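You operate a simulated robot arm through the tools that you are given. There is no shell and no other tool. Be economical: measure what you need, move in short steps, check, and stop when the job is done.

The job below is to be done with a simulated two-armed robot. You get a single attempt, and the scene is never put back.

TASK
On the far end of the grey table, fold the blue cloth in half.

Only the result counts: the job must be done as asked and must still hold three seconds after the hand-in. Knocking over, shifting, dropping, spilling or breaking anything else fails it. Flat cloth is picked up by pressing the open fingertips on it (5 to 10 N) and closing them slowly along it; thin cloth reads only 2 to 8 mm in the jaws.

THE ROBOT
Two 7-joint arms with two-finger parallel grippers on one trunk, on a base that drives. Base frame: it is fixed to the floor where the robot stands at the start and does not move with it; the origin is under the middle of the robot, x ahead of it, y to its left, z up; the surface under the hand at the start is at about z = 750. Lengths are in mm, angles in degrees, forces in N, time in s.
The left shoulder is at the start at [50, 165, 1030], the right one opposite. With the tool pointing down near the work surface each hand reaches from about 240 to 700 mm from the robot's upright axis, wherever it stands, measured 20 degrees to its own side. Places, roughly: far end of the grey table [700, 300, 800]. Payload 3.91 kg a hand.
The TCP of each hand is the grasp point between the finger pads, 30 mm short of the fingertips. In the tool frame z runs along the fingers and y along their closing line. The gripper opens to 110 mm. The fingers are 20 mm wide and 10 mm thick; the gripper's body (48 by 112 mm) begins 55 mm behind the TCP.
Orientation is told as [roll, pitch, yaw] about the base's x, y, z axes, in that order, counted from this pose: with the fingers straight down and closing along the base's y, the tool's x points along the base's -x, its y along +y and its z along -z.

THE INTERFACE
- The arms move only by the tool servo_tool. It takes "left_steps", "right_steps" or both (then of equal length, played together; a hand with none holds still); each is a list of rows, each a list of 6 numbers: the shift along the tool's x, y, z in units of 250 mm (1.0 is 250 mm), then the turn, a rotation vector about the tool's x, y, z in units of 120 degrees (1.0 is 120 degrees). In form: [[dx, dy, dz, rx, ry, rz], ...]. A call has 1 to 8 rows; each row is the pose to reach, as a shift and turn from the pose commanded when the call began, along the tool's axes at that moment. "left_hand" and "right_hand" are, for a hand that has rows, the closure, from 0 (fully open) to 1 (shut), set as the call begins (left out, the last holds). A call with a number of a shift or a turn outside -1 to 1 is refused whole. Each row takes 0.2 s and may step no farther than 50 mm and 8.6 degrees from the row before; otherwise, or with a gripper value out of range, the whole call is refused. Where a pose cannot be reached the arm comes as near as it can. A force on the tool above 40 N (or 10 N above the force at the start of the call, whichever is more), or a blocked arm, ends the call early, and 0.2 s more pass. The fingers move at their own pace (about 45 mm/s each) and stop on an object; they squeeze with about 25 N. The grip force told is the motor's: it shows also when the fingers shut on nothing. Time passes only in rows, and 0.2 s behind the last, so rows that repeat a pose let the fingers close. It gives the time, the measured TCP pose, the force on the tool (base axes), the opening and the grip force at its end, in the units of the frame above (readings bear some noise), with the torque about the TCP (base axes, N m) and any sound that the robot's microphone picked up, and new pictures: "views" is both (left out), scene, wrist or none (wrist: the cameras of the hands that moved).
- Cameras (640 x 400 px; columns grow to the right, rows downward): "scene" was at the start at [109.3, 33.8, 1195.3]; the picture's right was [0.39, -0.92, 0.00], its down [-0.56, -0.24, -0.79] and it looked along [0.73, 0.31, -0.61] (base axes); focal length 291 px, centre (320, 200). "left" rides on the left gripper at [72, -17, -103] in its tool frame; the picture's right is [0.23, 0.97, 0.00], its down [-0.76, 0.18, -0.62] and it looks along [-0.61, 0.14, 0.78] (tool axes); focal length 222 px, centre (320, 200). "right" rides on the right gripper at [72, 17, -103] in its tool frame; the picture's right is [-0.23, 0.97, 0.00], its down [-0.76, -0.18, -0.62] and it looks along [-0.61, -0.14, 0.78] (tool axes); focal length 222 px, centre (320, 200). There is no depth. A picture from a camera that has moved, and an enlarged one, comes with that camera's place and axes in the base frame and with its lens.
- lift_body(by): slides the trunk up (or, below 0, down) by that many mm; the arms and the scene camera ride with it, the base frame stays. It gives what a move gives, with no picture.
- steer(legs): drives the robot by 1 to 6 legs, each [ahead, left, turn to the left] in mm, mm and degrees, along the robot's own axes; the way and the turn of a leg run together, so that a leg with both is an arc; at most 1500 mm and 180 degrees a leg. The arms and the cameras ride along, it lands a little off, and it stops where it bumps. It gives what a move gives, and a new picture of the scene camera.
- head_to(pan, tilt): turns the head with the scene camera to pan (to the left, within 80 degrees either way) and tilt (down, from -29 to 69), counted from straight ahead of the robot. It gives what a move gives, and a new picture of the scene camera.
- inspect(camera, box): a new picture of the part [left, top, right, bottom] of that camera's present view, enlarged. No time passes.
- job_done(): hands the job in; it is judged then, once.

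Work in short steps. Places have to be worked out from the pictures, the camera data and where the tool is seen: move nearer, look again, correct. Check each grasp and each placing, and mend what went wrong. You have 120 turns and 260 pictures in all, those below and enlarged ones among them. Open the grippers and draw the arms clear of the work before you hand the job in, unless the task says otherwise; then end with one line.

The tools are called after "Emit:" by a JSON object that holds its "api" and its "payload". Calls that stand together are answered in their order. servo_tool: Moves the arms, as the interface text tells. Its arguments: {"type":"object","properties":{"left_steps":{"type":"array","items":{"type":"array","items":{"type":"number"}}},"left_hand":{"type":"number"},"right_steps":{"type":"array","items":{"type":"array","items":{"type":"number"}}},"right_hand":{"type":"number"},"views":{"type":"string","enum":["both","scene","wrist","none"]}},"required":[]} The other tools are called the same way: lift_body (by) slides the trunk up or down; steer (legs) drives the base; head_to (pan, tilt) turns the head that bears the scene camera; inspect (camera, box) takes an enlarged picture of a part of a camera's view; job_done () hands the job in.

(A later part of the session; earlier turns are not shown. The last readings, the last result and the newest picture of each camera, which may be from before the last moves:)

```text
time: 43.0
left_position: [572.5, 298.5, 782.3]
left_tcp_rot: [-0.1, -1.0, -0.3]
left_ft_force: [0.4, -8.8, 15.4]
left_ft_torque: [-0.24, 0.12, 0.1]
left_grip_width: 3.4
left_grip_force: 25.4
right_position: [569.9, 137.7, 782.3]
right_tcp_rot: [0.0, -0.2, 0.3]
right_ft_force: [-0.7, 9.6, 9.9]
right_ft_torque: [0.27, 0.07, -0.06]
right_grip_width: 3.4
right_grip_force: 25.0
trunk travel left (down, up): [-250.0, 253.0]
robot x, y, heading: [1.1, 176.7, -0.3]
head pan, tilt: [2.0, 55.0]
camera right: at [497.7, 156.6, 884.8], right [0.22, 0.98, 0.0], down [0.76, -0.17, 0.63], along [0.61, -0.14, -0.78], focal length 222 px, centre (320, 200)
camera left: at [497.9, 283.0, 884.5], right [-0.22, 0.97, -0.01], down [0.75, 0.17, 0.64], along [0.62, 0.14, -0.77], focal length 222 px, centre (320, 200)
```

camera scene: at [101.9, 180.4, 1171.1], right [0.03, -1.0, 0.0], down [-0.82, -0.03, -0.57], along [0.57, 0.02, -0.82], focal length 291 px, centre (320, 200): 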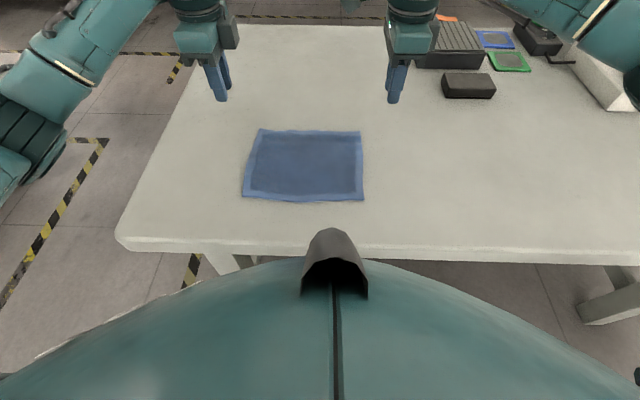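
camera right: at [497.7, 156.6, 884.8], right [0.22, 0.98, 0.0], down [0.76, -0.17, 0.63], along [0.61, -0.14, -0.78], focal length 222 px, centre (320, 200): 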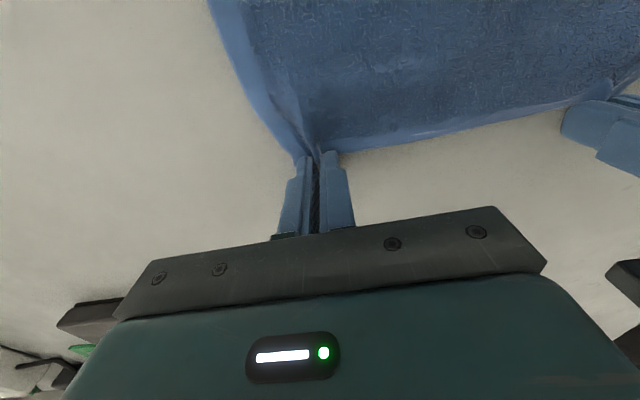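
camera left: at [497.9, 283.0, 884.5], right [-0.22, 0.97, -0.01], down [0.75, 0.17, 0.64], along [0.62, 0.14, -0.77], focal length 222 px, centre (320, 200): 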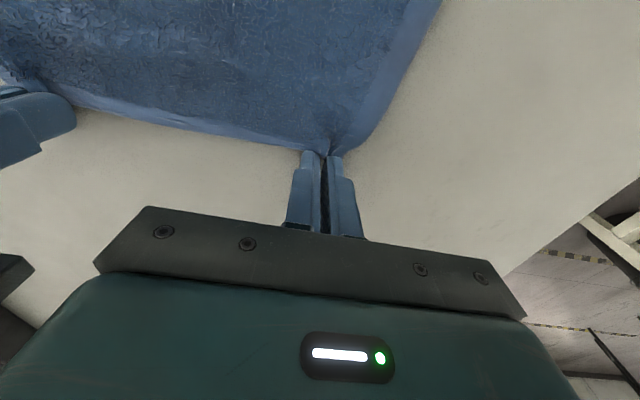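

Both jaws hold a thin edge grip (3.4 mm). I swing up the quarter arc, easing the hands 3 mm inward to relieve the tension.

Emit:
{"api": "servo_tool", "payload": {"left_steps": [[0.0105, -0.004, -0.08, 0, 0, 0], [0.041, -0.01, -0.154, 0, 0, 0], [0.09, -0.012, -0.218, 0, 0, 0], [0.154, -0.012, -0.267, 0, 0, 0], [0.228, -0.012, -0.298, 0, 0, 0], [0.308, -0.012, -0.308, 0, 0, 0]], "right_steps": [[0.0105, 0.004, -0.08, 0, 0, 0], [0.041, 0.01, -0.154, 0, 0, 0], [0.09, 0.012, -0.218, 0, 0, 0], [0.154, 0.012, -0.267, 0, 0, 0], [0.228, 0.012, -0.298, 0, 0, 0], [0.308, 0.012, -0.308, 0, 0, 0]]}}

```text
time: 44.5
left_position: [493.7, 297.5, 857.9]
left_tcp_rot: [-0.1, -0.8, -0.1]
left_ft_force: [0.2, -6.0, 0.4]
left_ft_torque: [-0.17, 0.01, 0.08]
left_grip_width: 2.9
left_grip_force: 24.8
right_position: [495.2, 141.1, 859.2]
right_tcp_rot: [-0.2, -0.1, 0.4]
right_ft_force: [-0.3, 5.9, 0.4]
right_ft_torque: [0.18, -0.02, 0.02]
right_grip_width: 3.0
right_grip_force: 24.9
trunk travel left (down, up): [-250.0, 253.0]
robot x, y, heading: [0.8, 177.3, -0.3]
head pan, tilt: [2.0, 55.0]
camera scene: at [102.0, 180.4, 1171.1], right [0.03, -1.0, 0.0], down [-0.82, -0.03, -0.57], along [0.57, 0.02, -0.82], focal length 291 px, centre (320, 200)
camera right: at [423.4, 158.3, 961.7], right [0.22, 0.97, 0.0], down [0.76, -0.17, 0.62], along [0.61, -0.14, -0.78], focal length 222 px, centre (320, 200)
camera left: at [420.0, 281.3, 960.2], right [-0.22, 0.97, 0.0], down [0.75, 0.18, 0.63], along [0.62, 0.14, -0.77], focal length 222 px, centre (320, 200)
```

scene: 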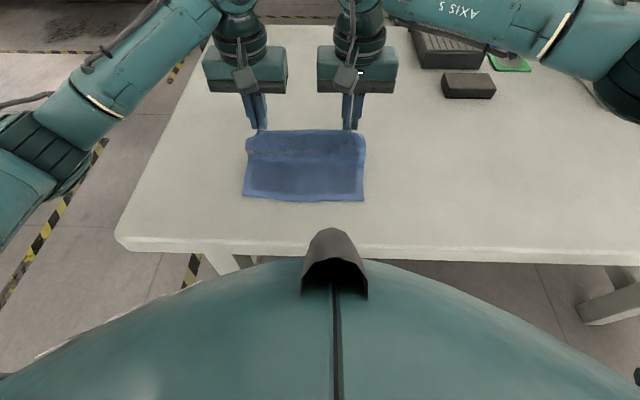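
right: 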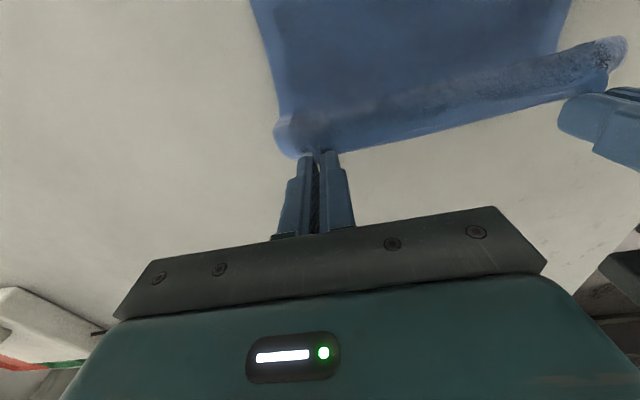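
left: 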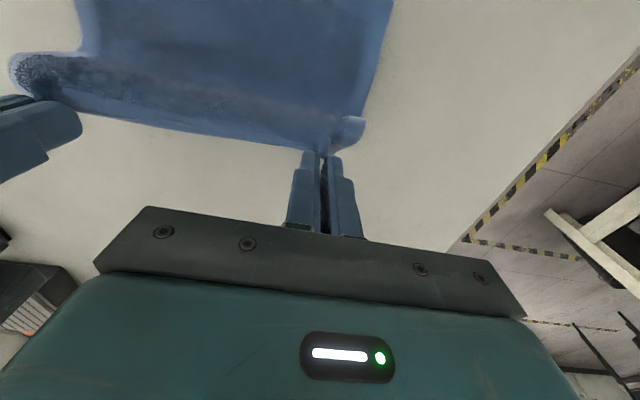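

The thin grip leaves almost nothing tucked. I go on over the arc, tilting the fingers forward to 45°.

Emit:
{"api": "servo_tool", "payload": {"left_steps": [[0.08, -0.008, 0, 0, -0.0625, 0], [0.156, -0.008, 0.0136, 0, -0.125, 0], [0.227, -0.008, 0.041, 0, -0.1875, 0], [0.291, -0.008, 0.078, 0, -0.25, 0], [0.346, -0.008, 0.126, 0, -0.3125, 0], [0.39, -0.008, 0.182, 0, -0.375, 0]], "right_steps": [[0.08, 0.008, 0, 0, -0.0625, 0], [0.156, 0.008, 0.0136, 0, -0.125, 0], [0.227, 0.008, 0.041, 0, -0.1875, 0], [0.291, 0.008, 0.078, 0, -0.25, 0], [0.346, 0.008, 0.126, 0, -0.3125, 0], [0.39, 0.008, 0.182, 0, -0.375, 0]]}}

```text
time: 45.9
left_position: [396.0, 295.4, 811.2]
left_tcp_rot: [0.1, -45.8, -0.2]
left_ft_force: [1.3, -1.2, 0.0]
left_ft_torque: [-0.05, 0.02, -0.05]
left_grip_width: 2.9
left_grip_force: 25.4
right_position: [396.0, 143.9, 812.5]
right_tcp_rot: [-0.1, -45.1, 0.4]
right_ft_force: [-0.2, 0.9, 0.1]
right_ft_torque: [0.07, 0.01, 0.07]
right_grip_width: 3.1
right_grip_force: 24.8
trunk travel left (down, up): [-250.0, 253.0]
robot x, y, heading: [0.8, 175.9, -0.2]
head pan, tilt: [2.0, 55.0]
camera scene: at [102.0, 180.4, 1171.2], right [0.03, -1.0, 0.0], down [-0.82, -0.03, -0.57], along [0.57, 0.02, -0.82], focal length 291 px, centre (320, 200)
camera right: at [273.5, 160.7, 833.0], right [0.16, 0.97, 0.16], down [0.1, -0.18, 0.98], along [0.98, -0.14, -0.12], focal length 222 px, centre (320, 200)
camera left: at [272.1, 279.5, 830.6], right [-0.15, 0.97, -0.16], down [0.08, 0.18, 0.98], along [0.98, 0.14, -0.11], focal length 222 px, centre (320, 200)
```

scene: 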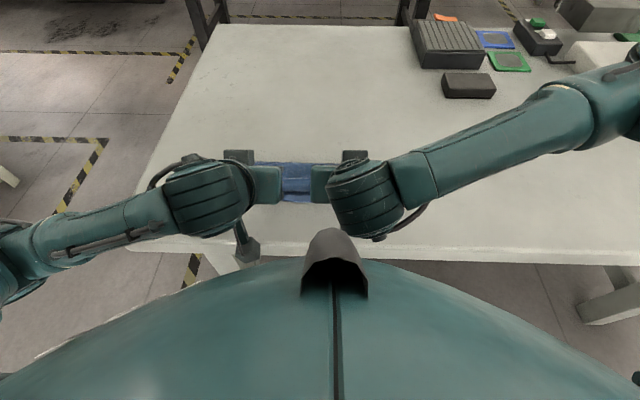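
right: 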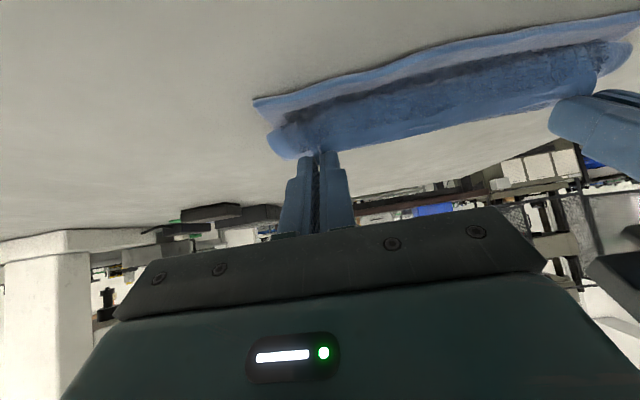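
left: 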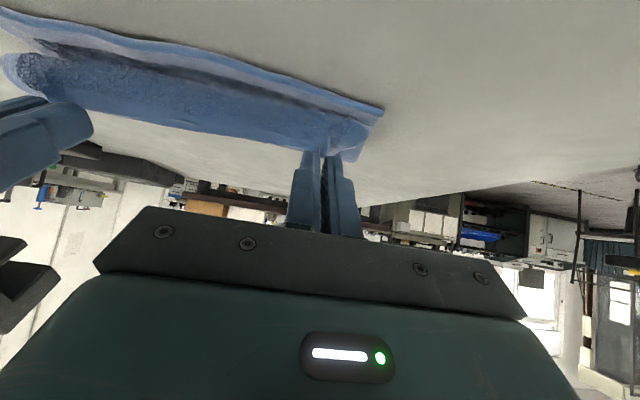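

The lifted edge is almost over the near edge and the sheet looks fairly taut. I lower the last 30 mm with a slight pull toward the robot, tilting to 60°.

Emit:
{"api": "servo_tool", "payload": {"left_steps": [[0.06, 0, 0.008, 0, -0.06, 0], [0.1, 0, 0.028, 0, -0.09, 0], [0.132, 0, 0.0455, 0, -0.12, 0]], "right_steps": [[0.06, 0, 0.008, 0, -0.06, 0], [0.1, 0, 0.028, 0, -0.09, 0], [0.132, 0, 0.0455, 0, -0.12, 0]], "views": "wrist"}}

```text
time: 46.6
left_position: [384.0, 295.7, 781.7]
left_tcp_rot: [-0.3, -60.6, 0.0]
left_ft_force: [2.9, -0.9, 9.3]
left_ft_torque: [-0.03, -0.24, -0.01]
left_grip_width: 2.7
left_grip_force: 25.3
right_position: [381.1, 144.7, 782.7]
right_tcp_rot: [-0.1, -59.8, 0.4]
right_ft_force: [0.4, 1.9, 3.3]
right_ft_torque: [0.03, -0.08, 0.06]
right_grip_width: 2.7
right_grip_force: 25.1
trunk travel left (down, up): [-250.0, 253.0]
robot x, y, heading: [-1.8, 177.3, -0.1]
head pan, tilt: [2.0, 55.0]
camera right: at [255.8, 160.8, 771.1], right [0.11, 0.97, 0.2], down [-0.15, -0.18, 0.97], along [0.98, -0.14, 0.13], focal length 222 px, centre (320, 200)
camera left: at [257.9, 279.7, 768.6], right [-0.11, 0.97, -0.2], down [-0.17, 0.18, 0.97], along [0.98, 0.14, 0.14], focal length 222 px, centre (320, 200)
```

right: 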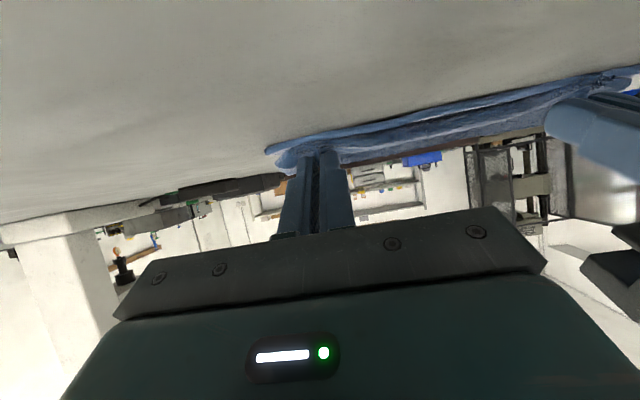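
left: 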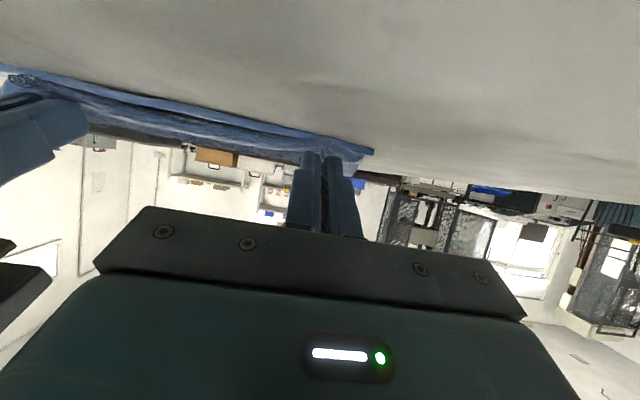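

Contact is light on both sides. I open the jaws and look before withdrawing.

Emit:
{"api": "servo_tool", "payload": {"left_steps": [[0, 0, 0, 0, 0, 0], [0, 0, 0, 0, 0, 0]], "right_steps": [[0, 0, 0, 0, 0, 0], [0, 0, 0, 0, 0, 0]], "left_hand": 0.78, "right_hand": 0.78, "views": "wrist"}}

```text
time: 47.2
left_position: [381.6, 295.8, 780.4]
left_tcp_rot: [0.0, -60.4, -0.1]
left_ft_force: [-0.9, 1.6, 13.2]
left_ft_torque: [0.02, -0.25, 0.05]
left_grip_width: 18.6
left_grip_force: 0.1
right_position: [381.1, 144.6, 782.7]
right_tcp_rot: [-0.2, -59.5, 0.6]
right_ft_force: [-1.4, -0.6, 4.8]
right_ft_torque: [-0.01, -0.03, -0.04]
right_grip_width: 22.4
right_grip_force: 0.1
trunk travel left (down, up): [-250.0, 253.0]
robot x, y, heading: [-1.7, 180.5, -0.1]
head pan, tilt: [2.0, 55.0]
camera right: at [255.2, 160.5, 770.7], right [0.11, 0.97, 0.19], down [-0.15, -0.18, 0.97], along [0.98, -0.14, 0.13], focal length 222 px, centre (320, 200)
camera left: at [257.2, 280.0, 767.9], right [-0.11, 0.97, -0.2], down [-0.16, 0.18, 0.97], along [0.98, 0.14, 0.14], focal length 222 px, centre (320, 200)
```

right: 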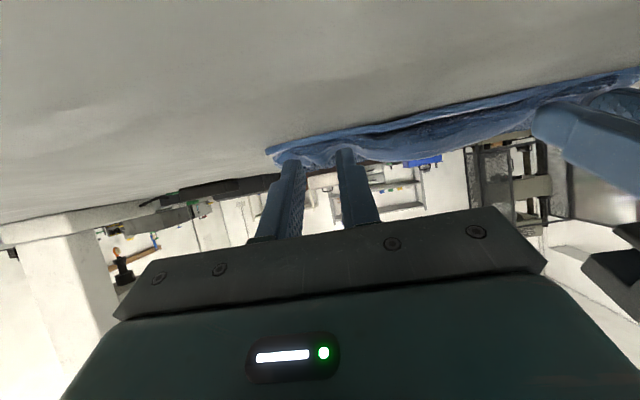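
left: 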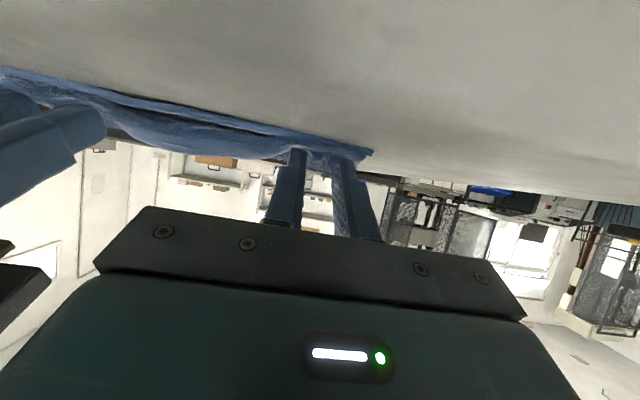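

Released. I withdraw back and up, toward the robot, so any tucked bit is drawn outward.

Emit:
{"api": "servo_tool", "payload": {"left_steps": [[-0.0208, 0, -0.012, 0, 0, 0], [-0.0566, 0, -0.102, 0, 0, 0], [-0.195, 0, -0.182, 0, 0, 0], [-0.334, 0, -0.262, 0, 0.06, 0], [-0.472, 0, -0.342, 0, 0.12, 0]], "right_steps": [[-0.0208, 0, -0.012, 0, 0, 0], [-0.0566, 0, -0.102, 0, 0, 0], [-0.195, 0, -0.182, 0, 0, 0], [-0.334, 0, -0.262, 0, 0.06, 0], [-0.472, 0, -0.342, 0, 0.12, 0]], "views": "none"}}

Emit:
{"api": "servo_tool", "payload": {"left_steps": [[0, 0.15, 0, 0, 0.06, 0], [0, 0.3, 0, 0, 0.12, 0], [0, 0.45, 0, 0, 0.18, 0], [0, 0.55, 0, 0, 0.24, 0]], "right_steps": [[0, -0.15, 0, 0, 0.06, 0], [0, -0.3, 0, 0, 0.12, 0], [0, -0.45, 0, 0, 0.18, 0], [0, -0.55, 0, 0, 0.24, 0]], "views": "scene"}}

Emit:
{"api": "inspect", "payload": {"camera": "scene", "box": [232, 145, 392, 225]}}

```text
time: 48.5
left_position: [389.2, 280.4, 880.9]
left_tcp_rot: [0.1, -52.8, -0.3]
left_ft_force: [-0.1, -0.3, 0.3]
left_ft_torque: [0.0, -0.02, -0.02]
left_grip_width: 24.0
left_grip_force: 0.0
left hand out of reach, approached as far as the arm can: row 3, 4, 5
right_position: [367.3, 144.6, 927.3]
right_tcp_rot: [-0.2, -45.0, 0.5]
right_ft_force: [0.6, -0.2, -0.6]
right_ft_torque: [0.02, 0.0, 0.0]
right_grip_width: 24.2
right_grip_force: 0.0
trunk travel left (down, up): [-250.0, 253.0]
robot x, y, heading: [-3.9, 177.7, -0.2]
head pan, tilt: [2.0, 55.0]
```

```text
time: 49.1
left_position: [396.9, 430.0, 862.2]
left_tcp_rot: [22.5, -37.3, -9.7]
left_ft_force: [-0.2, -0.3, 0.3]
left_ft_torque: [0.02, 0.0, 0.0]
left_grip_width: 24.4
left_grip_force: 0.1
left hand out of reach, approached as far as the arm can: row 1, 2, 3
right_position: [368.2, 69.6, 924.6]
right_tcp_rot: [-0.2, -30.6, 0.4]
right_ft_force: [-0.2, 0.6, -0.1]
right_ft_torque: [-0.01, -0.01, -0.02]
right_grip_width: 24.4
right_grip_force: 0.0
trunk travel left (down, up): [-250.0, 253.0]
robot x, y, heading: [0.3, 176.0, -0.3]
head pan, tilt: [2.0, 55.0]
stopped in row 3 (left hand): the arm was blocked; the commanded pose is now the measured one
camera scene: at [102.1, 179.9, 1171.1], right [0.03, -1.0, 0.0], down [-0.82, -0.03, -0.57], along [0.57, 0.02, -0.82], focal length 291 px, centre (320, 200)
```

scene: 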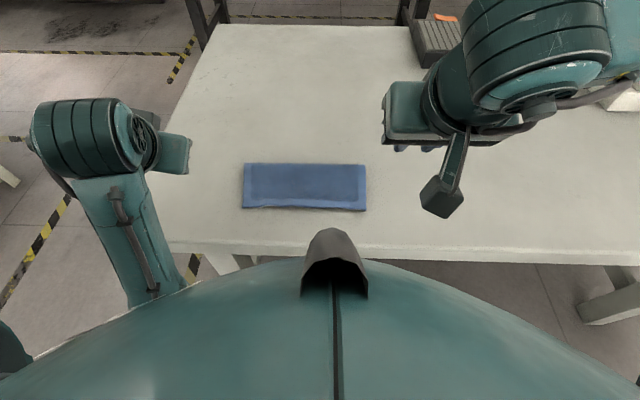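

```text
4.00 times, centred on (312, 185) of scene
camera zoom: at [102.1, 179.9, 1171.1], right [0.03, -1.0, 0.0], down [-0.82, -0.03, -0.57], along [0.57, 0.02, -0.82], focal length 1163 px, centre (352, 260)
```

zoom: 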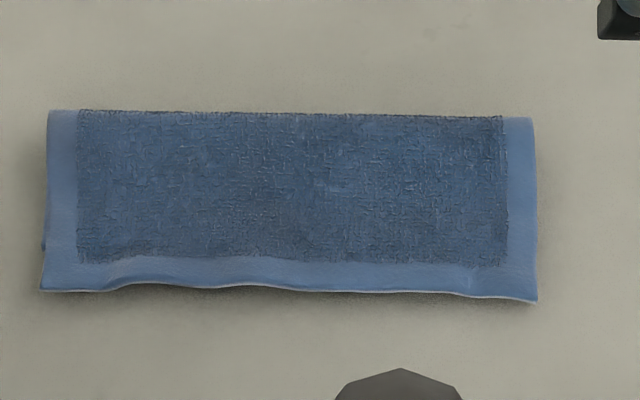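

The fold now lies clean and flat. The top edge may overshoot the near edge slightly, so I need a view of both edges. First I free the left arm, which was blocked at an awkward pose, by moving it forward, out and up.

Emit:
{"api": "servo_tool", "payload": {"left_steps": [[-0.122, 0.065, -0.018, 0, 0, 0], [-0.244, 0.13, -0.036, 0, 0, 0], [-0.366, 0.194, -0.053, 0, 0, 0]], "right_steps": [[0, -0.05, 0, 0, 0, 0], [0, -0.1, 0, 0, 0, 0], [0, -0.15, 0, 0, 0, 0]], "views": "both"}}

```text
time: 49.9
left_position: [457.9, 461.3, 942.9]
left_tcp_rot: [22.2, -37.4, -9.5]
left_ft_force: [-0.9, 0.6, 0.2]
left_ft_torque: [-0.01, -0.01, -0.02]
left_grip_width: 24.0
left_grip_force: 0.0
right_position: [368.3, 31.5, 924.7]
right_tcp_rot: [-0.3, -30.6, 0.3]
right_ft_force: [-0.6, 0.4, -0.6]
right_ft_torque: [-0.03, -0.04, 0.0]
right_grip_width: 24.1
right_grip_force: 0.0
trunk travel left (down, up): [-250.0, 253.0]
robot x, y, heading: [0.1, 177.6, -0.1]
head pan, tilt: [2.0, 55.0]
camera scene: at [102.2, 180.2, 1171.1], right [0.03, -1.0, 0.0], down [-0.82, -0.03, -0.57], along [0.57, 0.02, -0.82], focal length 291 px, centre (320, 200)
camera right: at [253.8, 48.5, 975.7], right [0.19, 0.98, 0.11], down [0.34, -0.17, 0.92], along [0.92, -0.14, -0.36], focal length 222 px, centre (320, 200)
camera left: at [339.3, 426.4, 968.8], right [-0.25, 0.96, 0.16], down [0.2, -0.11, 0.97], along [0.95, 0.27, -0.16], focal length 222 px, centre (320, 200)
```

scene: 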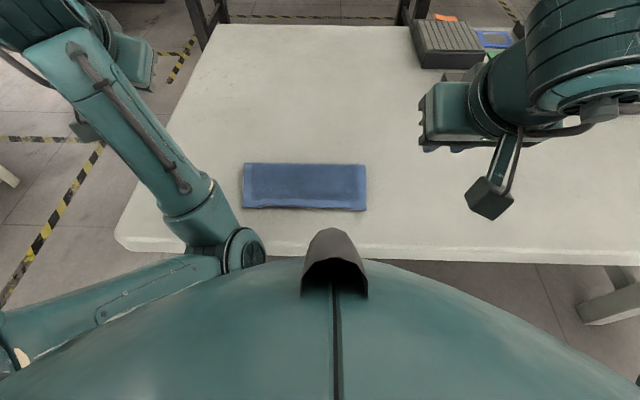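
right: 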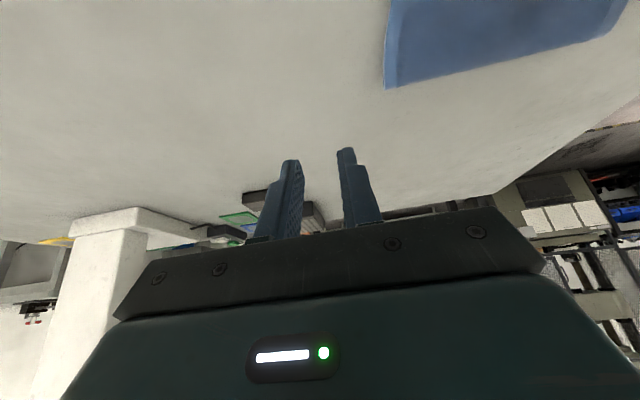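
left: 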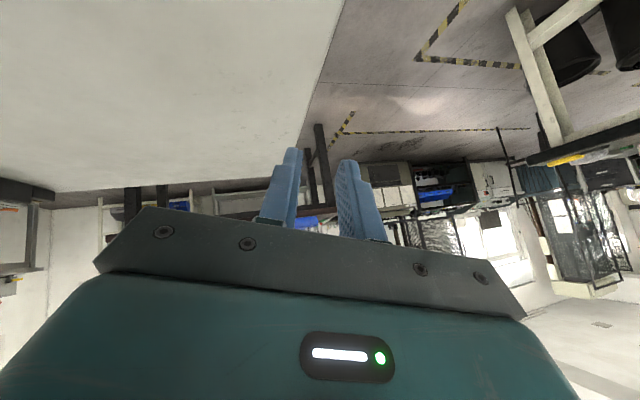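

In the enlarged view a bit of the bottom layer peeks out at the left and ends short of the top edge. I zoom in on both near corners to measure the overhang.

Emit:
{"api": "inspect", "payload": {"camera": "scene", "box": [236, 190, 276, 215]}}

Emit:
{"api": "inspect", "payload": {"camera": "scene", "box": [336, 190, 376, 215]}}

Emit:
{"api": "inspect", "payload": {"camera": "right", "box": [370, 0, 640, 120]}}

```text
16.00 times, centred on (256, 202) of scene
camera zoom: at [102.2, 180.2, 1171.1], right [0.03, -1.0, 0.0], down [-0.82, -0.03, -0.57], along [0.57, 0.02, -0.82], focal length 4652 px, centre (1344, 160)
```

zoom: 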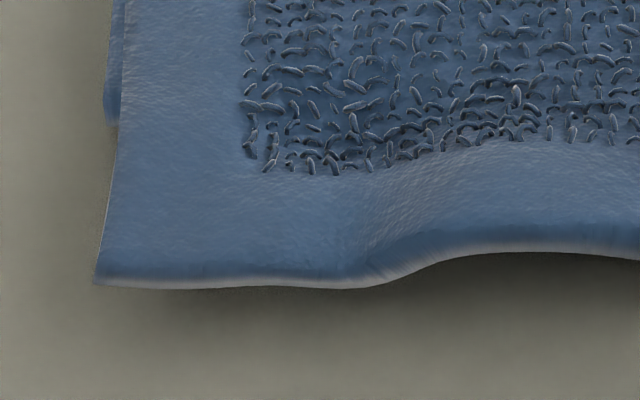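

```text
16.00 times, centred on (356, 202) of scene
camera zoom: at [102.2, 180.2, 1171.1], right [0.03, -1.0, 0.0], down [-0.82, -0.03, -0.57], along [0.57, 0.02, -0.82], focal length 4652 px, centre (-256, 160)
```

zoom: 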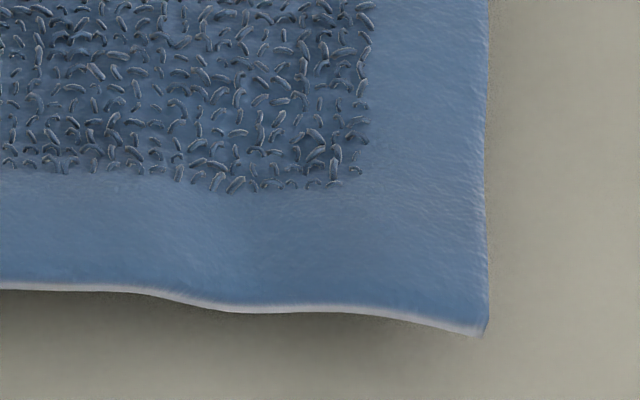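

```text
2.37 times, centred on (505, 60) of right
camera zoom: at [253.8, 48.5, 975.7], right [0.19, 0.98, 0.11], down [0.34, -0.17, 0.92], along [0.92, -0.14, -0.36], focal length 526 px, centre (-118, 532)
```

zoom: 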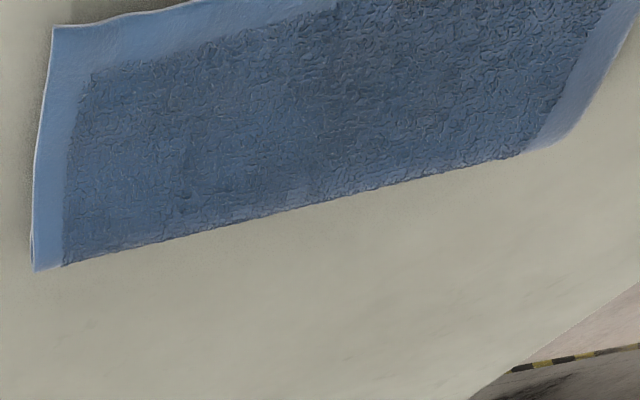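

The top overhangs by about 20 mm. Since the overhang lies alone on the table, I can grip it with vertical fingers, swing the flap up and re-lay it about 20 mm farther from the robot. I first bring both hands back to vertical.

Emit:
{"api": "servo_tool", "payload": {"left_steps": [[0, 0, 0, 0.0254, 0.0536, -0.0025], [0, 0, 0, 0.0508, 0.1072, -0.005], [0, 0, 0, 0.0763, 0.1609, -0.0075], [0, 0, 0, 0.1017, 0.2145, -0.01], [0, 0, 0, 0.1271, 0.2681, -0.0125], [0, 0, 0, 0.1525, 0.3217, -0.015]], "right_steps": [[0, 0, 0, 0, 0.06, 0], [0, 0, 0, 0, 0.12, 0], [0, 0, 0, 0, 0.18, 0], [0, 0, 0, 0, 0.22, 0], [0, 0, 0, 0, 0.255, 0], [0, 0, 0, 0, 0.255, 0]], "left_hand": 0.77, "right_hand": 0.77, "views": "none"}}

```text
time: 51.3
left_position: [501.0, 519.9, 942.2]
left_tcp_rot: [0.1, 0.2, -0.1]
left_ft_force: [0.7, -0.1, 0.0]
left_ft_torque: [0.02, 0.0, -0.01]
left_grip_width: 25.1
left_grip_force: 0.1
left hand out of reach, approached as far as the arm can: row 1, 2, 3, 4, 5, 6
right_position: [368.7, 32.8, 923.5]
right_tcp_rot: [-0.1, 0.1, 0.3]
right_ft_force: [0.2, 0.5, -1.2]
right_ft_torque: [0.0, -0.04, -0.02]
right_grip_width: 25.2
right_grip_force: 0.1
trunk travel left (down, up): [-250.0, 253.0]
robot x, y, heading: [2.1, 178.8, -0.1]
head pan, tilt: [2.0, 55.0]
```

The left is vertical again, though displaced. I bring both hands above the near-edge corners.

Emit:
{"api": "servo_tool", "payload": {"left_steps": [[0.085, -0.147, 0.04, 0, 0, 0], [0.17, -0.293, 0.08, 0, 0, 0], [0.254, -0.44, 0.14, 0, 0, 0], [0.339, -0.587, 0.21, 0, 0, 0], [0.424, -0.733, 0.29, 0, 0, 0], [0.508, -0.88, 0.368, 0, 0, 0]], "right_steps": [[-0.003, 0.07, 0.05, 0, 0, 0], [-0.007, 0.14, 0.1, 0, 0, 0], [-0.01, 0.21, 0.15, 0, 0, 0], [-0.013, 0.28, 0.2, 0, 0, 0], [-0.017, 0.35, 0.25, 0, 0, 0], [-0.02, 0.424, 0.292, 0, 0, 0]]}}

```text
time: 52.8
left_position: [513.5, 361.8, 781.7]
left_tcp_rot: [-0.3, -13.0, 4.7]
left_ft_force: [-10.0, -3.1, 12.8]
left_ft_torque: [0.12, 0.49, 0.17]
left_grip_width: 24.7
left_grip_force: 0.0
left hand out of reach, approached as far as the arm can: row 1, 2, 3, 4, 5, 6
right_position: [373.8, 138.1, 851.7]
right_tcp_rot: [-0.2, 0.1, 0.3]
right_ft_force: [-0.2, -0.1, -0.2]
right_ft_torque: [-0.04, 0.03, 0.01]
right_grip_width: 25.6
right_grip_force: 0.0
trunk travel left (down, up): [-250.0, 253.0]
robot x, y, heading: [0.5, 181.7, -0.1]
head pan, tilt: [2.0, 55.0]
stopped in row 6 (left hand): the force on the tool passed its limit at 134 N (the readings are from after the stop); the commanded pose is now the measured one
camera scene: at [102.3, 180.5, 1171.3], right [0.03, -1.0, 0.0], down [-0.82, -0.03, -0.57], along [0.57, 0.02, -0.82], focal length 291 px, centre (320, 200)
camera right: at [301.7, 155.5, 953.0], right [0.22, 0.97, 0.0], down [0.76, -0.17, 0.62], along [0.61, -0.14, -0.78], focal length 222 px, centre (320, 200)
camera left: at [421.5, 338.6, 866.0], right [-0.3, 0.95, -0.06], down [0.59, 0.23, 0.78], along [0.75, 0.2, -0.63], focal length 222 px, centre (320, 200)
```

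scene: 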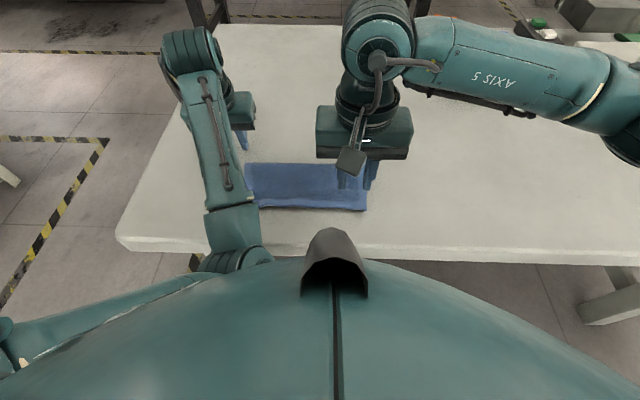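
right: 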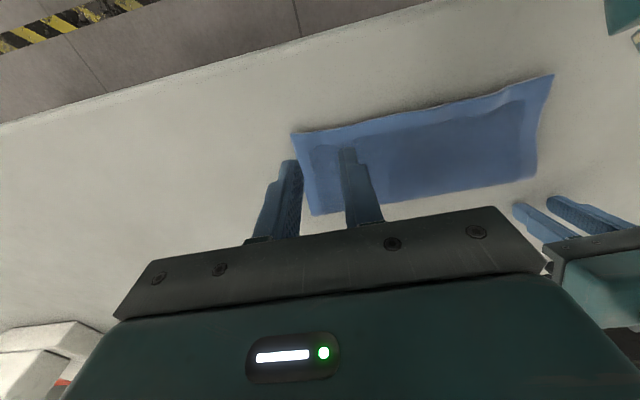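
left: 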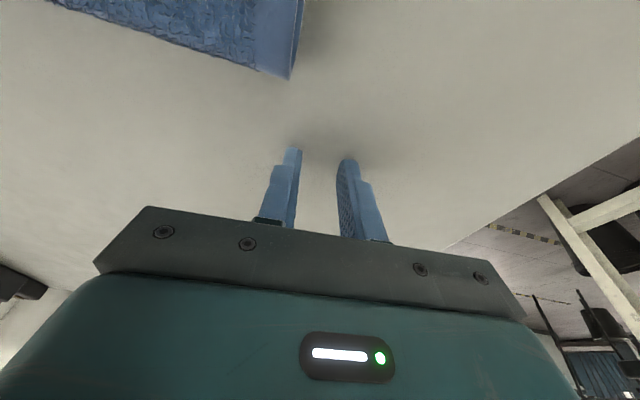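

The left arm is in a bad elbow posture and touched the table. I lift it up and away to the front-left to let it unwind.

Emit:
{"api": "servo_tool", "payload": {"left_steps": [[0, 0, -0.12, 0, 0.03, 0], [0, 0.03, -0.26, 0, 0.06, 0], [0, 0.12, -0.4, 0, 0.1, 0], [0, 0.25, -0.55, 0, 0.1, 0], [0, 0.38, -0.7, 0, 0.1, 0], [0, 0.5, -0.85, 0, 0.1, 0]], "views": "scene"}}

```text
time: 54.2
left_position: [497.7, 525.1, 972.9]
left_tcp_rot: [-0.5, -0.6, 4.6]
left_ft_force: [0.3, -0.5, -0.8]
left_ft_torque: [0.03, 0.02, 0.01]
left_grip_width: 25.1
left_grip_force: 0.1
left hand out of reach, approached as far as the arm can: row 1, 2, 3, 4, 5, 6
right_position: [373.0, 139.1, 850.7]
right_tcp_rot: [-0.2, 0.1, 0.2]
right_ft_force: [-0.3, -0.6, 0.4]
right_ft_torque: [0.02, 0.04, 0.02]
right_grip_width: 25.3
right_grip_force: 0.3
trunk travel left (down, up): [-250.0, 253.0]
robot x, y, heading: [0.0, 180.5, 0.0]
head pan, tilt: [2.0, 55.0]
camera scene: at [102.9, 180.8, 1171.0], right [0.03, -1.0, 0.0], down [-0.82, -0.03, -0.57], along [0.57, 0.02, -0.82], focal length 291 px, centre (320, 200)
```

scene: 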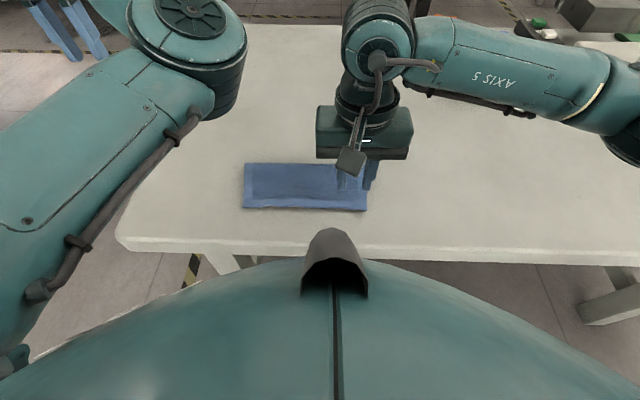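

The left arm looks less folded. I move it to its start-like pose (about 386, 600, 945) to restore the original posture.

Emit:
{"api": "servo_tool", "payload": {"left_steps": [[0.09, 0.06, 0.03, 0, 0, 0], [0.18, 0.12, 0.06, 0, 0, 0], [0.27, 0.18, 0.09, 0, 0, 0.01], [0.36, 0.24, 0.11, 0, 0, 0.03], [0.448, 0.3, 0.11, 0, 0, 0.038]], "views": "none"}}

Emit:
{"api": "head_to", "payload": {"pan": 30, "tilt": 40}}

```text
time: 55.4
left_position: [379.8, 589.2, 938.6]
left_tcp_rot: [-0.3, -1.0, -0.2]
left_ft_force: [0.7, 0.9, 0.1]
left_ft_torque: [0.0, 0.01, 0.01]
left_grip_width: 25.3
left_grip_force: 0.1
right_position: [373.5, 138.5, 851.1]
right_tcp_rot: [-0.2, 0.0, 0.4]
right_ft_force: [0.1, -0.3, 0.3]
right_ft_torque: [0.01, -0.01, 0.0]
right_grip_width: 25.6
right_grip_force: 0.0
trunk travel left (down, up): [-250.0, 253.0]
robot x, y, heading: [1.3, 177.8, -0.1]
head pan, tilt: [2.0, 55.0]
```

```text
time: 56.4
left_position: [381.7, 589.5, 940.0]
left_tcp_rot: [-0.3, -0.9, -0.1]
left_ft_force: [0.7, -0.4, 0.1]
left_ft_torque: [0.03, 0.02, 0.03]
left_grip_width: 25.2
left_grip_force: 0.0
right_position: [372.5, 139.0, 850.8]
right_tcp_rot: [-0.1, 0.0, 0.3]
right_ft_force: [-0.4, 0.9, 0.1]
right_ft_torque: [0.0, -0.01, 0.01]
right_grip_width: 25.2
right_grip_force: 0.1
trunk travel left (down, up): [-250.0, 253.0]
robot x, y, heading: [-0.6, 174.0, -0.2]
head pan, tilt: [30.0, 40.0]
camera scene: at [104.2, 220.7, 1191.8], right [0.5, -0.87, 0.0], down [-0.56, -0.32, -0.77], along [0.66, 0.38, -0.64], focal length 291 px, centre (320, 200)
```

scene: 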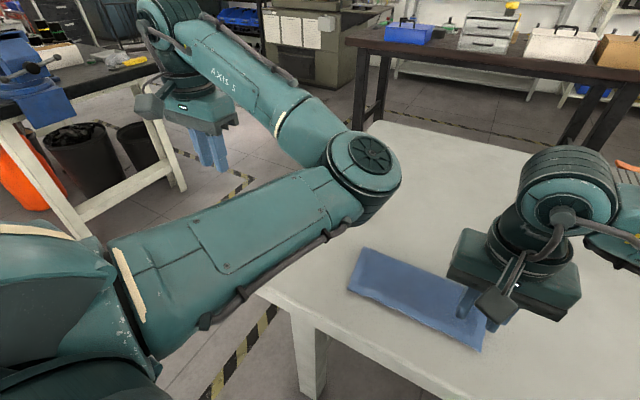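

The left elbow has flipped inward over the table. I move the right hand aside and stretch the left arm forward, so it straightens and can come back elbow-out.

Emit:
{"api": "servo_tool", "payload": {"right_steps": [[0, -0.12, -0.06, 0, 0, 0], [0, -0.24, -0.12, 0, 0, 0], [0, -0.36, -0.18, 0, 0, 0], [0, -0.48, -0.24, 0, 0, 0], [0, -0.5, -0.24, 0, 0, 0], [0, -0.5, -0.24, 0, 0, 0], [0, -0.5, -0.24, 0, 0, 0], [0, -0.5, -0.24, 0, 0, 0]], "left_steps": [[-0.125, -0.02, -0.04, 0, 0, 0], [-0.25, -0.04, -0.08, 0, 0, 0], [-0.375, -0.06, -0.12, 0, 0, 0], [-0.5, -0.08, -0.16, 0, 0, 0], [-0.625, -0.1, -0.2, 0, 0, 0], [-0.75, -0.12, -0.24, 0, 0, 0], [-0.875, -0.14, -0.28, 0, 0, 0], [-1.0, -0.16, -0.3, 0, 0, 0]], "views": "scene"}}

```text
time: 58.2
left_position: [622.7, 546.5, 1017.9]
left_tcp_rot: [-0.4, -1.0, 0.2]
left_ft_force: [0.3, 0.0, -0.4]
left_ft_torque: [0.05, -0.02, 0.0]
left_grip_width: 25.1
left_grip_force: 0.0
left hand out of reach, approached as far as the arm can: row 8
right_position: [373.6, 15.1, 909.5]
right_tcp_rot: [-0.2, 0.1, 0.4]
right_ft_force: [-0.5, 0.7, 0.2]
right_ft_torque: [0.01, 0.04, 0.03]
right_grip_width: 25.4
right_grip_force: 0.0
trunk travel left (down, up): [-250.0, 253.0]
robot x, y, heading: [0.7, 179.7, -0.2]
head pan, tilt: [30.0, 40.0]
camera scene: at [104.1, 220.7, 1191.8], right [0.5, -0.87, 0.0], down [-0.56, -0.32, -0.77], along [0.66, 0.38, -0.64], focal length 291 px, centre (320, 200)
```

scene: 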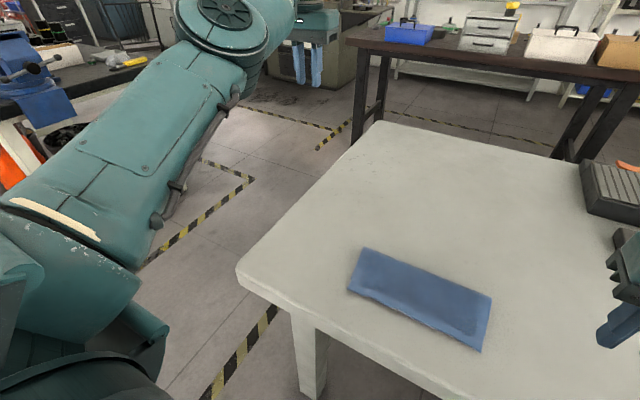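

The arm is nearly straight. I now move the hand inward (−y) while it stays extended, so the elbow folds outward.

Emit:
{"api": "servo_tool", "payload": {"left_steps": [[0, -0.15, 0, 0, 0, 0], [0, -0.3, 0, 0, 0, 0], [0, -0.45, 0.02, 0, 0, 0], [0, -0.6, 0.04, 0, 0, 0], [0, -0.75, 0.06, 0, 0, 0], [0.06, -0.9, 0.1, 0, 0, 0], [0.14, -1, 0.14, 0, 0, 0]], "views": "scene"}}

```text
time: 59.8
left_position: [617.9, 294.2, 986.7]
left_tcp_rot: [-0.2, -0.9, -0.1]
left_ft_force: [0.2, -0.5, -0.3]
left_ft_torque: [-0.02, -0.03, 0.0]
left_grip_width: 25.3
left_grip_force: 0.1
left hand out of reach, approached as far as the arm can: row 6, 7
right_position: [373.7, 13.9, 909.6]
right_tcp_rot: [-0.1, 0.0, 0.3]
right_ft_force: [-0.9, 0.6, 0.0]
right_ft_torque: [0.01, -0.01, 0.0]
right_grip_width: 25.3
right_grip_force: 0.0
trunk travel left (down, up): [-250.0, 253.0]
robot x, y, heading: [1.6, 177.7, -0.1]
head pan, tilt: [30.0, 40.0]
camera scene: at [104.1, 220.5, 1191.8], right [0.5, -0.87, 0.0], down [-0.56, -0.32, -0.77], along [0.66, 0.38, -0.64], focal length 291 px, centre (320, 200)
```

scene: 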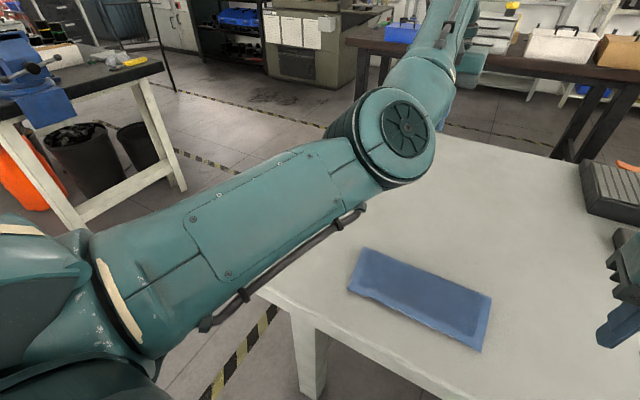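

The elbow is now on the left side of the line to the hand. I retract along x and check reach.

Emit:
{"api": "servo_tool", "payload": {"left_steps": [[0.12, 0, 0.02, 0, 0, 0], [0.24, 0, 0.05, 0, 0, 0], [0.36, 0, 0.1, 0, 0, 0], [0.48, 0, 0.15, 0, 0, 0], [0.6, 0, 0.2, 0, 0, 0]], "views": "scene"}}

```text
time: 61.0
left_position: [618.7, 295.2, 943.2]
left_tcp_rot: [-0.2, -0.9, 0.1]
left_ft_force: [-0.8, 0.2, -0.5]
left_ft_torque: [-0.01, -0.02, -0.02]
left_grip_width: 25.3
left_grip_force: 0.1
left hand out of reach, approached as far as the arm can: row 1, 2, 3, 4, 5
right_position: [372.8, 13.8, 911.0]
right_tcp_rot: [-0.3, 0.0, 0.2]
right_ft_force: [0.4, -0.5, -0.5]
right_ft_torque: [-0.02, -0.04, 0.03]
right_grip_width: 25.4
right_grip_force: 0.2
trunk travel left (down, up): [-250.0, 253.0]
robot x, y, heading: [0.9, 178.3, 0.1]
head pan, tilt: [30.0, 40.0]
camera scene: at [104.0, 220.7, 1191.9], right [0.5, -0.87, 0.0], down [-0.56, -0.32, -0.77], along [0.66, 0.38, -0.64], focal length 291 px, centre (320, 200)
```

scene: 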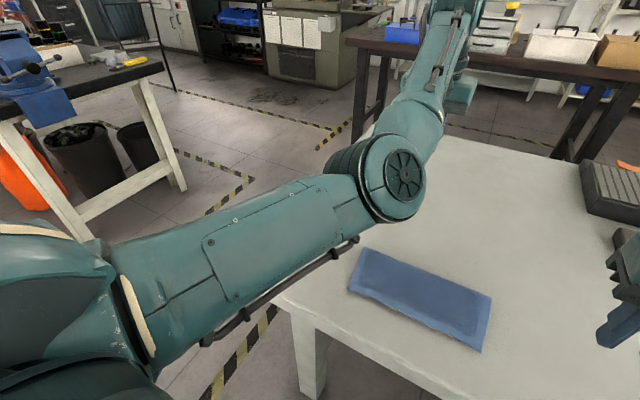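

The left arm won't come back in from here, so I park it stretched out to the left, clear of the table, and do the small correction with the right hand alone.

Emit:
{"api": "servo_tool", "payload": {"left_steps": [[0, 0.1, -0.1, 0, 0, 0], [0, 0.25, -0.2, 0, 0, 0], [0, 0.4, -0.3, 0, 0, 0], [0, 0.55, -0.3, 0, 0, 0], [0, 0.7, -0.3, 0, 0, 0], [0, 0.85, -0.3, 0, 0, 0], [0, 1, -0.3, 0, 0, 0]], "views": "none"}}

Emit:
{"api": "head_to", "payload": {"pan": 2, "tilt": 55}}

Emit:
{"api": "inspect", "payload": {"camera": "scene", "box": [232, 145, 392, 225]}}

```text
time: 62.6
left_position: [617.1, 541.9, 1020.9]
left_tcp_rot: [-0.3, -1.0, 0.1]
left_ft_force: [0.4, -0.1, 0.1]
left_ft_torque: [-0.01, -0.01, -0.03]
left_grip_width: 25.5
left_grip_force: 0.0
right_position: [373.8, 14.6, 910.0]
right_tcp_rot: [-0.2, 0.1, 0.3]
right_ft_force: [-0.2, -0.9, 0.0]
right_ft_torque: [-0.02, 0.01, 0.0]
right_grip_width: 25.3
right_grip_force: 0.0
trunk travel left (down, up): [-250.0, 253.0]
robot x, y, heading: [0.5, 180.2, -0.2]
head pan, tilt: [30.0, 40.0]
```

```text
time: 63.5
left_position: [617.8, 541.2, 1020.6]
left_tcp_rot: [-0.4, -0.9, 0.0]
left_ft_force: [-0.4, 1.0, 0.5]
left_ft_torque: [0.01, 0.02, 0.0]
left_grip_width: 25.3
left_grip_force: 0.0
right_position: [374.0, 13.6, 910.8]
right_tcp_rot: [-0.3, 0.0, 0.3]
right_ft_force: [-0.7, -0.5, 0.2]
right_ft_torque: [0.0, 0.0, 0.0]
right_grip_width: 25.3
right_grip_force: 0.1
trunk travel left (down, up): [-250.0, 253.0]
robot x, y, heading: [3.7, 178.8, 0.2]
head pan, tilt: [2.0, 55.0]
camera scene: at [102.5, 180.9, 1171.1], right [0.03, -1.0, 0.0], down [-0.82, -0.03, -0.57], along [0.57, 0.02, -0.82], focal length 291 px, centre (320, 200)
```

scene: 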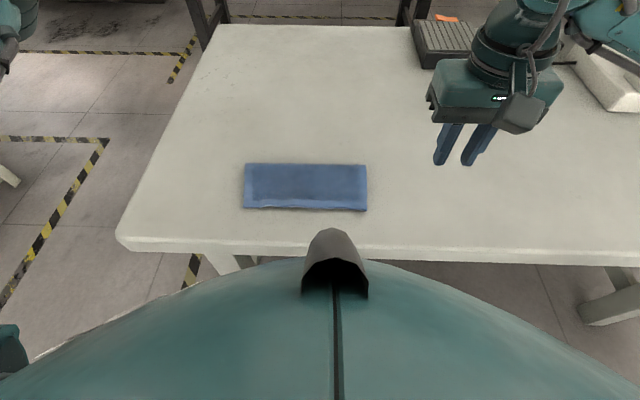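

```text
4.00 times, centred on (312, 185) of scene
camera zoom: at [102.5, 180.9, 1171.1], right [0.03, -1.0, 0.0], down [-0.82, -0.03, -0.57], along [0.57, 0.02, -0.82], focal length 1163 px, centre (352, 260)
```

zoom: 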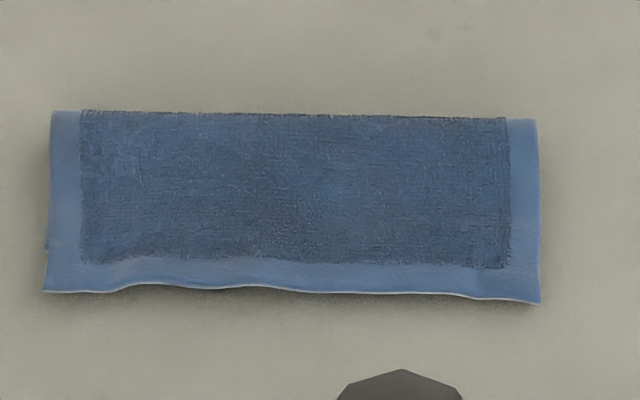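

The fold is clean, but the top overhangs by about 20 mm. A gentler fix is to pinch the top layer near the crease, lift it a few mm and draw it +x, so the tail follows and the crease rolls forward. I bring the right hand over (440, 217).

Emit:
{"api": "servo_tool", "payload": {"right_steps": [[-0.044, 0.135, 0.066, 0, 0, 0], [-0.088, 0.27, 0.132, 0, 0, 0], [-0.132, 0.405, 0.2, 0, 0, 0], [-0.176, 0.54, 0.266, 0, 0, 0], [-0.22, 0.675, 0.333, 0, 0, 0], [-0.264, 0.812, 0.4, 0, 0, 0]]}}

```text
time: 64.9
left_position: [617.0, 542.1, 1021.6]
left_tcp_rot: [-0.5, -0.9, 0.0]
left_ft_force: [0.3, 0.6, -0.1]
left_ft_torque: [0.01, -0.04, 0.01]
left_grip_width: 25.5
left_grip_force: 0.0
right_position: [440.3, 216.6, 809.2]
right_tcp_rot: [-0.2, 0.0, 0.2]
right_ft_force: [0.1, 0.1, 1.1]
right_ft_torque: [0.03, 0.03, -0.02]
right_grip_width: 25.6
right_grip_force: 0.0
trunk travel left (down, up): [-250.0, 253.0]
robot x, y, heading: [-0.1, 179.2, -0.2]
head pan, tilt: [2.0, 55.0]
camera scene: at [102.6, 181.1, 1171.1], right [0.03, -1.0, 0.0], down [-0.82, -0.03, -0.57], along [0.57, 0.02, -0.82], focal length 291 px, centre (320, 200)
camera right: at [369.1, 232.6, 911.8], right [0.22, 0.98, 0.0], down [0.76, -0.17, 0.62], along [0.61, -0.14, -0.78], focal length 222 px, centre (320, 200)
```

scene: 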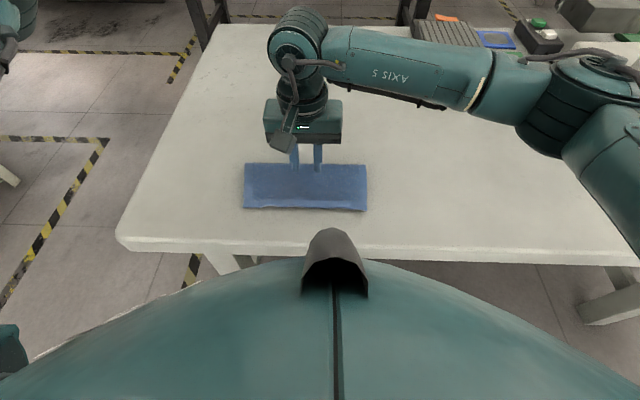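
right: 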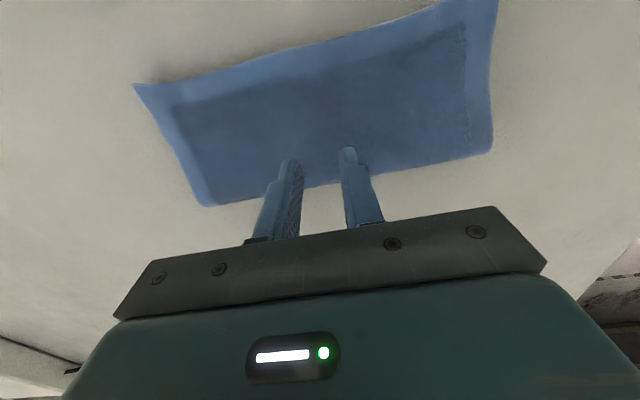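

Wrist readings put the overhang nearer 5–10 mm, so before touching it I want a low look at the near-right corner. I move the right hand aside to the right with its camera tilted low.

Emit:
{"api": "servo_tool", "payload": {"right_steps": [[0, -0.08, -0.12, 0, 0, 0], [0.02, -0.22, -0.18, 0, -0.05, 0], [0.05, -0.36, -0.18, 0, -0.11, 0], [0.09, -0.5, -0.12, 0, -0.17, 0], [0.13, -0.62, -0.08, 0, -0.23, 0], [0.16, -0.7, -0.04, 0, -0.29, 0], [0.16, -0.72, -0.02, 0, -0.33, 0]], "views": "wrist"}}

Emit:
{"api": "inspect", "payload": {"camera": "right", "box": [300, 20, 620, 180]}}

```text
time: 66.5
left_position: [618.2, 541.6, 1020.5]
left_tcp_rot: [-0.3, -1.0, 0.1]
left_ft_force: [0.6, -0.2, 0.0]
left_ft_torque: [-0.02, 0.0, 0.02]
left_grip_width: 25.2
left_grip_force: 0.1
right_position: [398.8, 36.7, 816.3]
right_tcp_rot: [-0.3, -39.6, 0.6]
right_ft_force: [-0.1, -0.8, 0.0]
right_ft_torque: [0.0, 0.03, -0.01]
right_grip_width: 25.4
right_grip_force: 0.0
trunk travel left (down, up): [-250.0, 253.0]
robot x, y, heading: [-1.7, 180.8, 0.0]
head pan, tilt: [2.0, 55.0]
camera right: at [278.2, 53.2, 849.0], right [0.17, 0.98, 0.14], down [0.19, -0.17, 0.97], along [0.97, -0.14, -0.21], focal length 222 px, centre (320, 200)
```

right: 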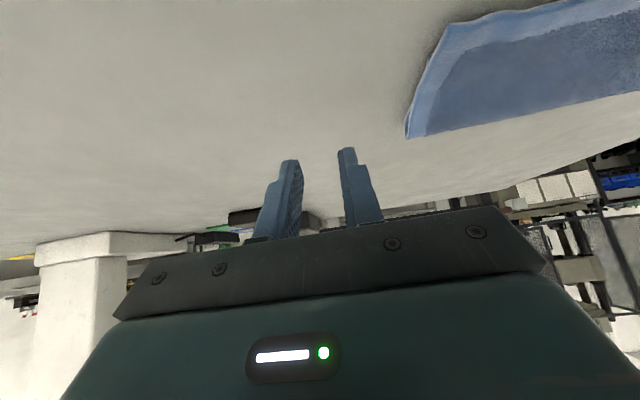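

```text
2.00 times, centred on (460, 100) of right
camera zoom: at [278.2, 53.2, 849.0], right [0.17, 0.98, 0.14], down [0.19, -0.17, 0.97], along [0.97, -0.14, -0.21], focal length 444 px, centre (40, 400)
```

zoom: 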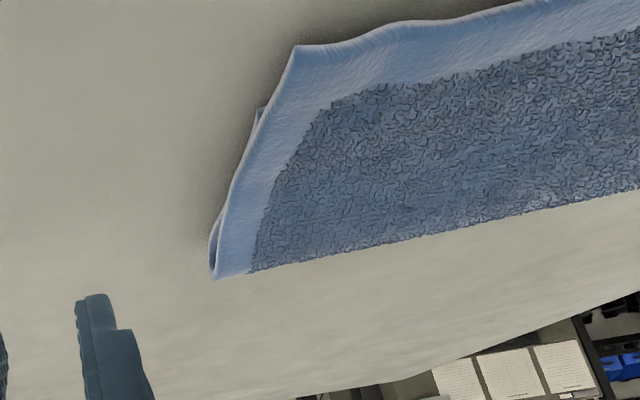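

The low view shows the bottom corner at x≈394 and the top corner at ≈371, so the overhang is real, about 20 mm at the corners. I return the hand to vertical and pinch the top layer near the crease on the right side first.

Emit:
{"api": "servo_tool", "payload": {"right_steps": [[-0.076, 0, -0.092, 0, 0.066, 0], [-0.076, 0, -0.092, 0, 0.132, 0], [-0.076, 0, -0.092, 0, 0.198, 0], [-0.076, 0, -0.092, 0, 0.264, 0], [-0.076, 0, -0.092, 0, 0.33, 0]], "views": "none"}}

Emit:
{"api": "servo_tool", "payload": {"right_steps": [[-0.06, 0.16, 0, 0, 0, 0], [-0.12, 0.32, 0.02, 0, 0, 0], [-0.176, 0.492, 0.14, 0, 0, 0]], "views": "wrist"}}

```text
time: 67.7
left_position: [617.5, 541.7, 1020.8]
left_tcp_rot: [-0.3, -0.9, -0.1]
left_ft_force: [0.2, 0.3, -0.4]
left_ft_torque: [0.0, 0.0, -0.01]
left_grip_width: 25.5
left_grip_force: 0.0
right_position: [399.8, 37.6, 845.6]
right_tcp_rot: [-0.1, 0.2, 0.3]
right_ft_force: [0.5, -0.2, 0.1]
right_ft_torque: [0.0, 0.0, 0.03]
right_grip_width: 25.2
right_grip_force: 0.0
trunk travel left (down, up): [-250.0, 253.0]
robot x, y, heading: [3.4, 180.0, -0.1]
head pan, tilt: [2.0, 55.0]
```

```text
refused: row 3 steps farther than a row can; nothing moved
```

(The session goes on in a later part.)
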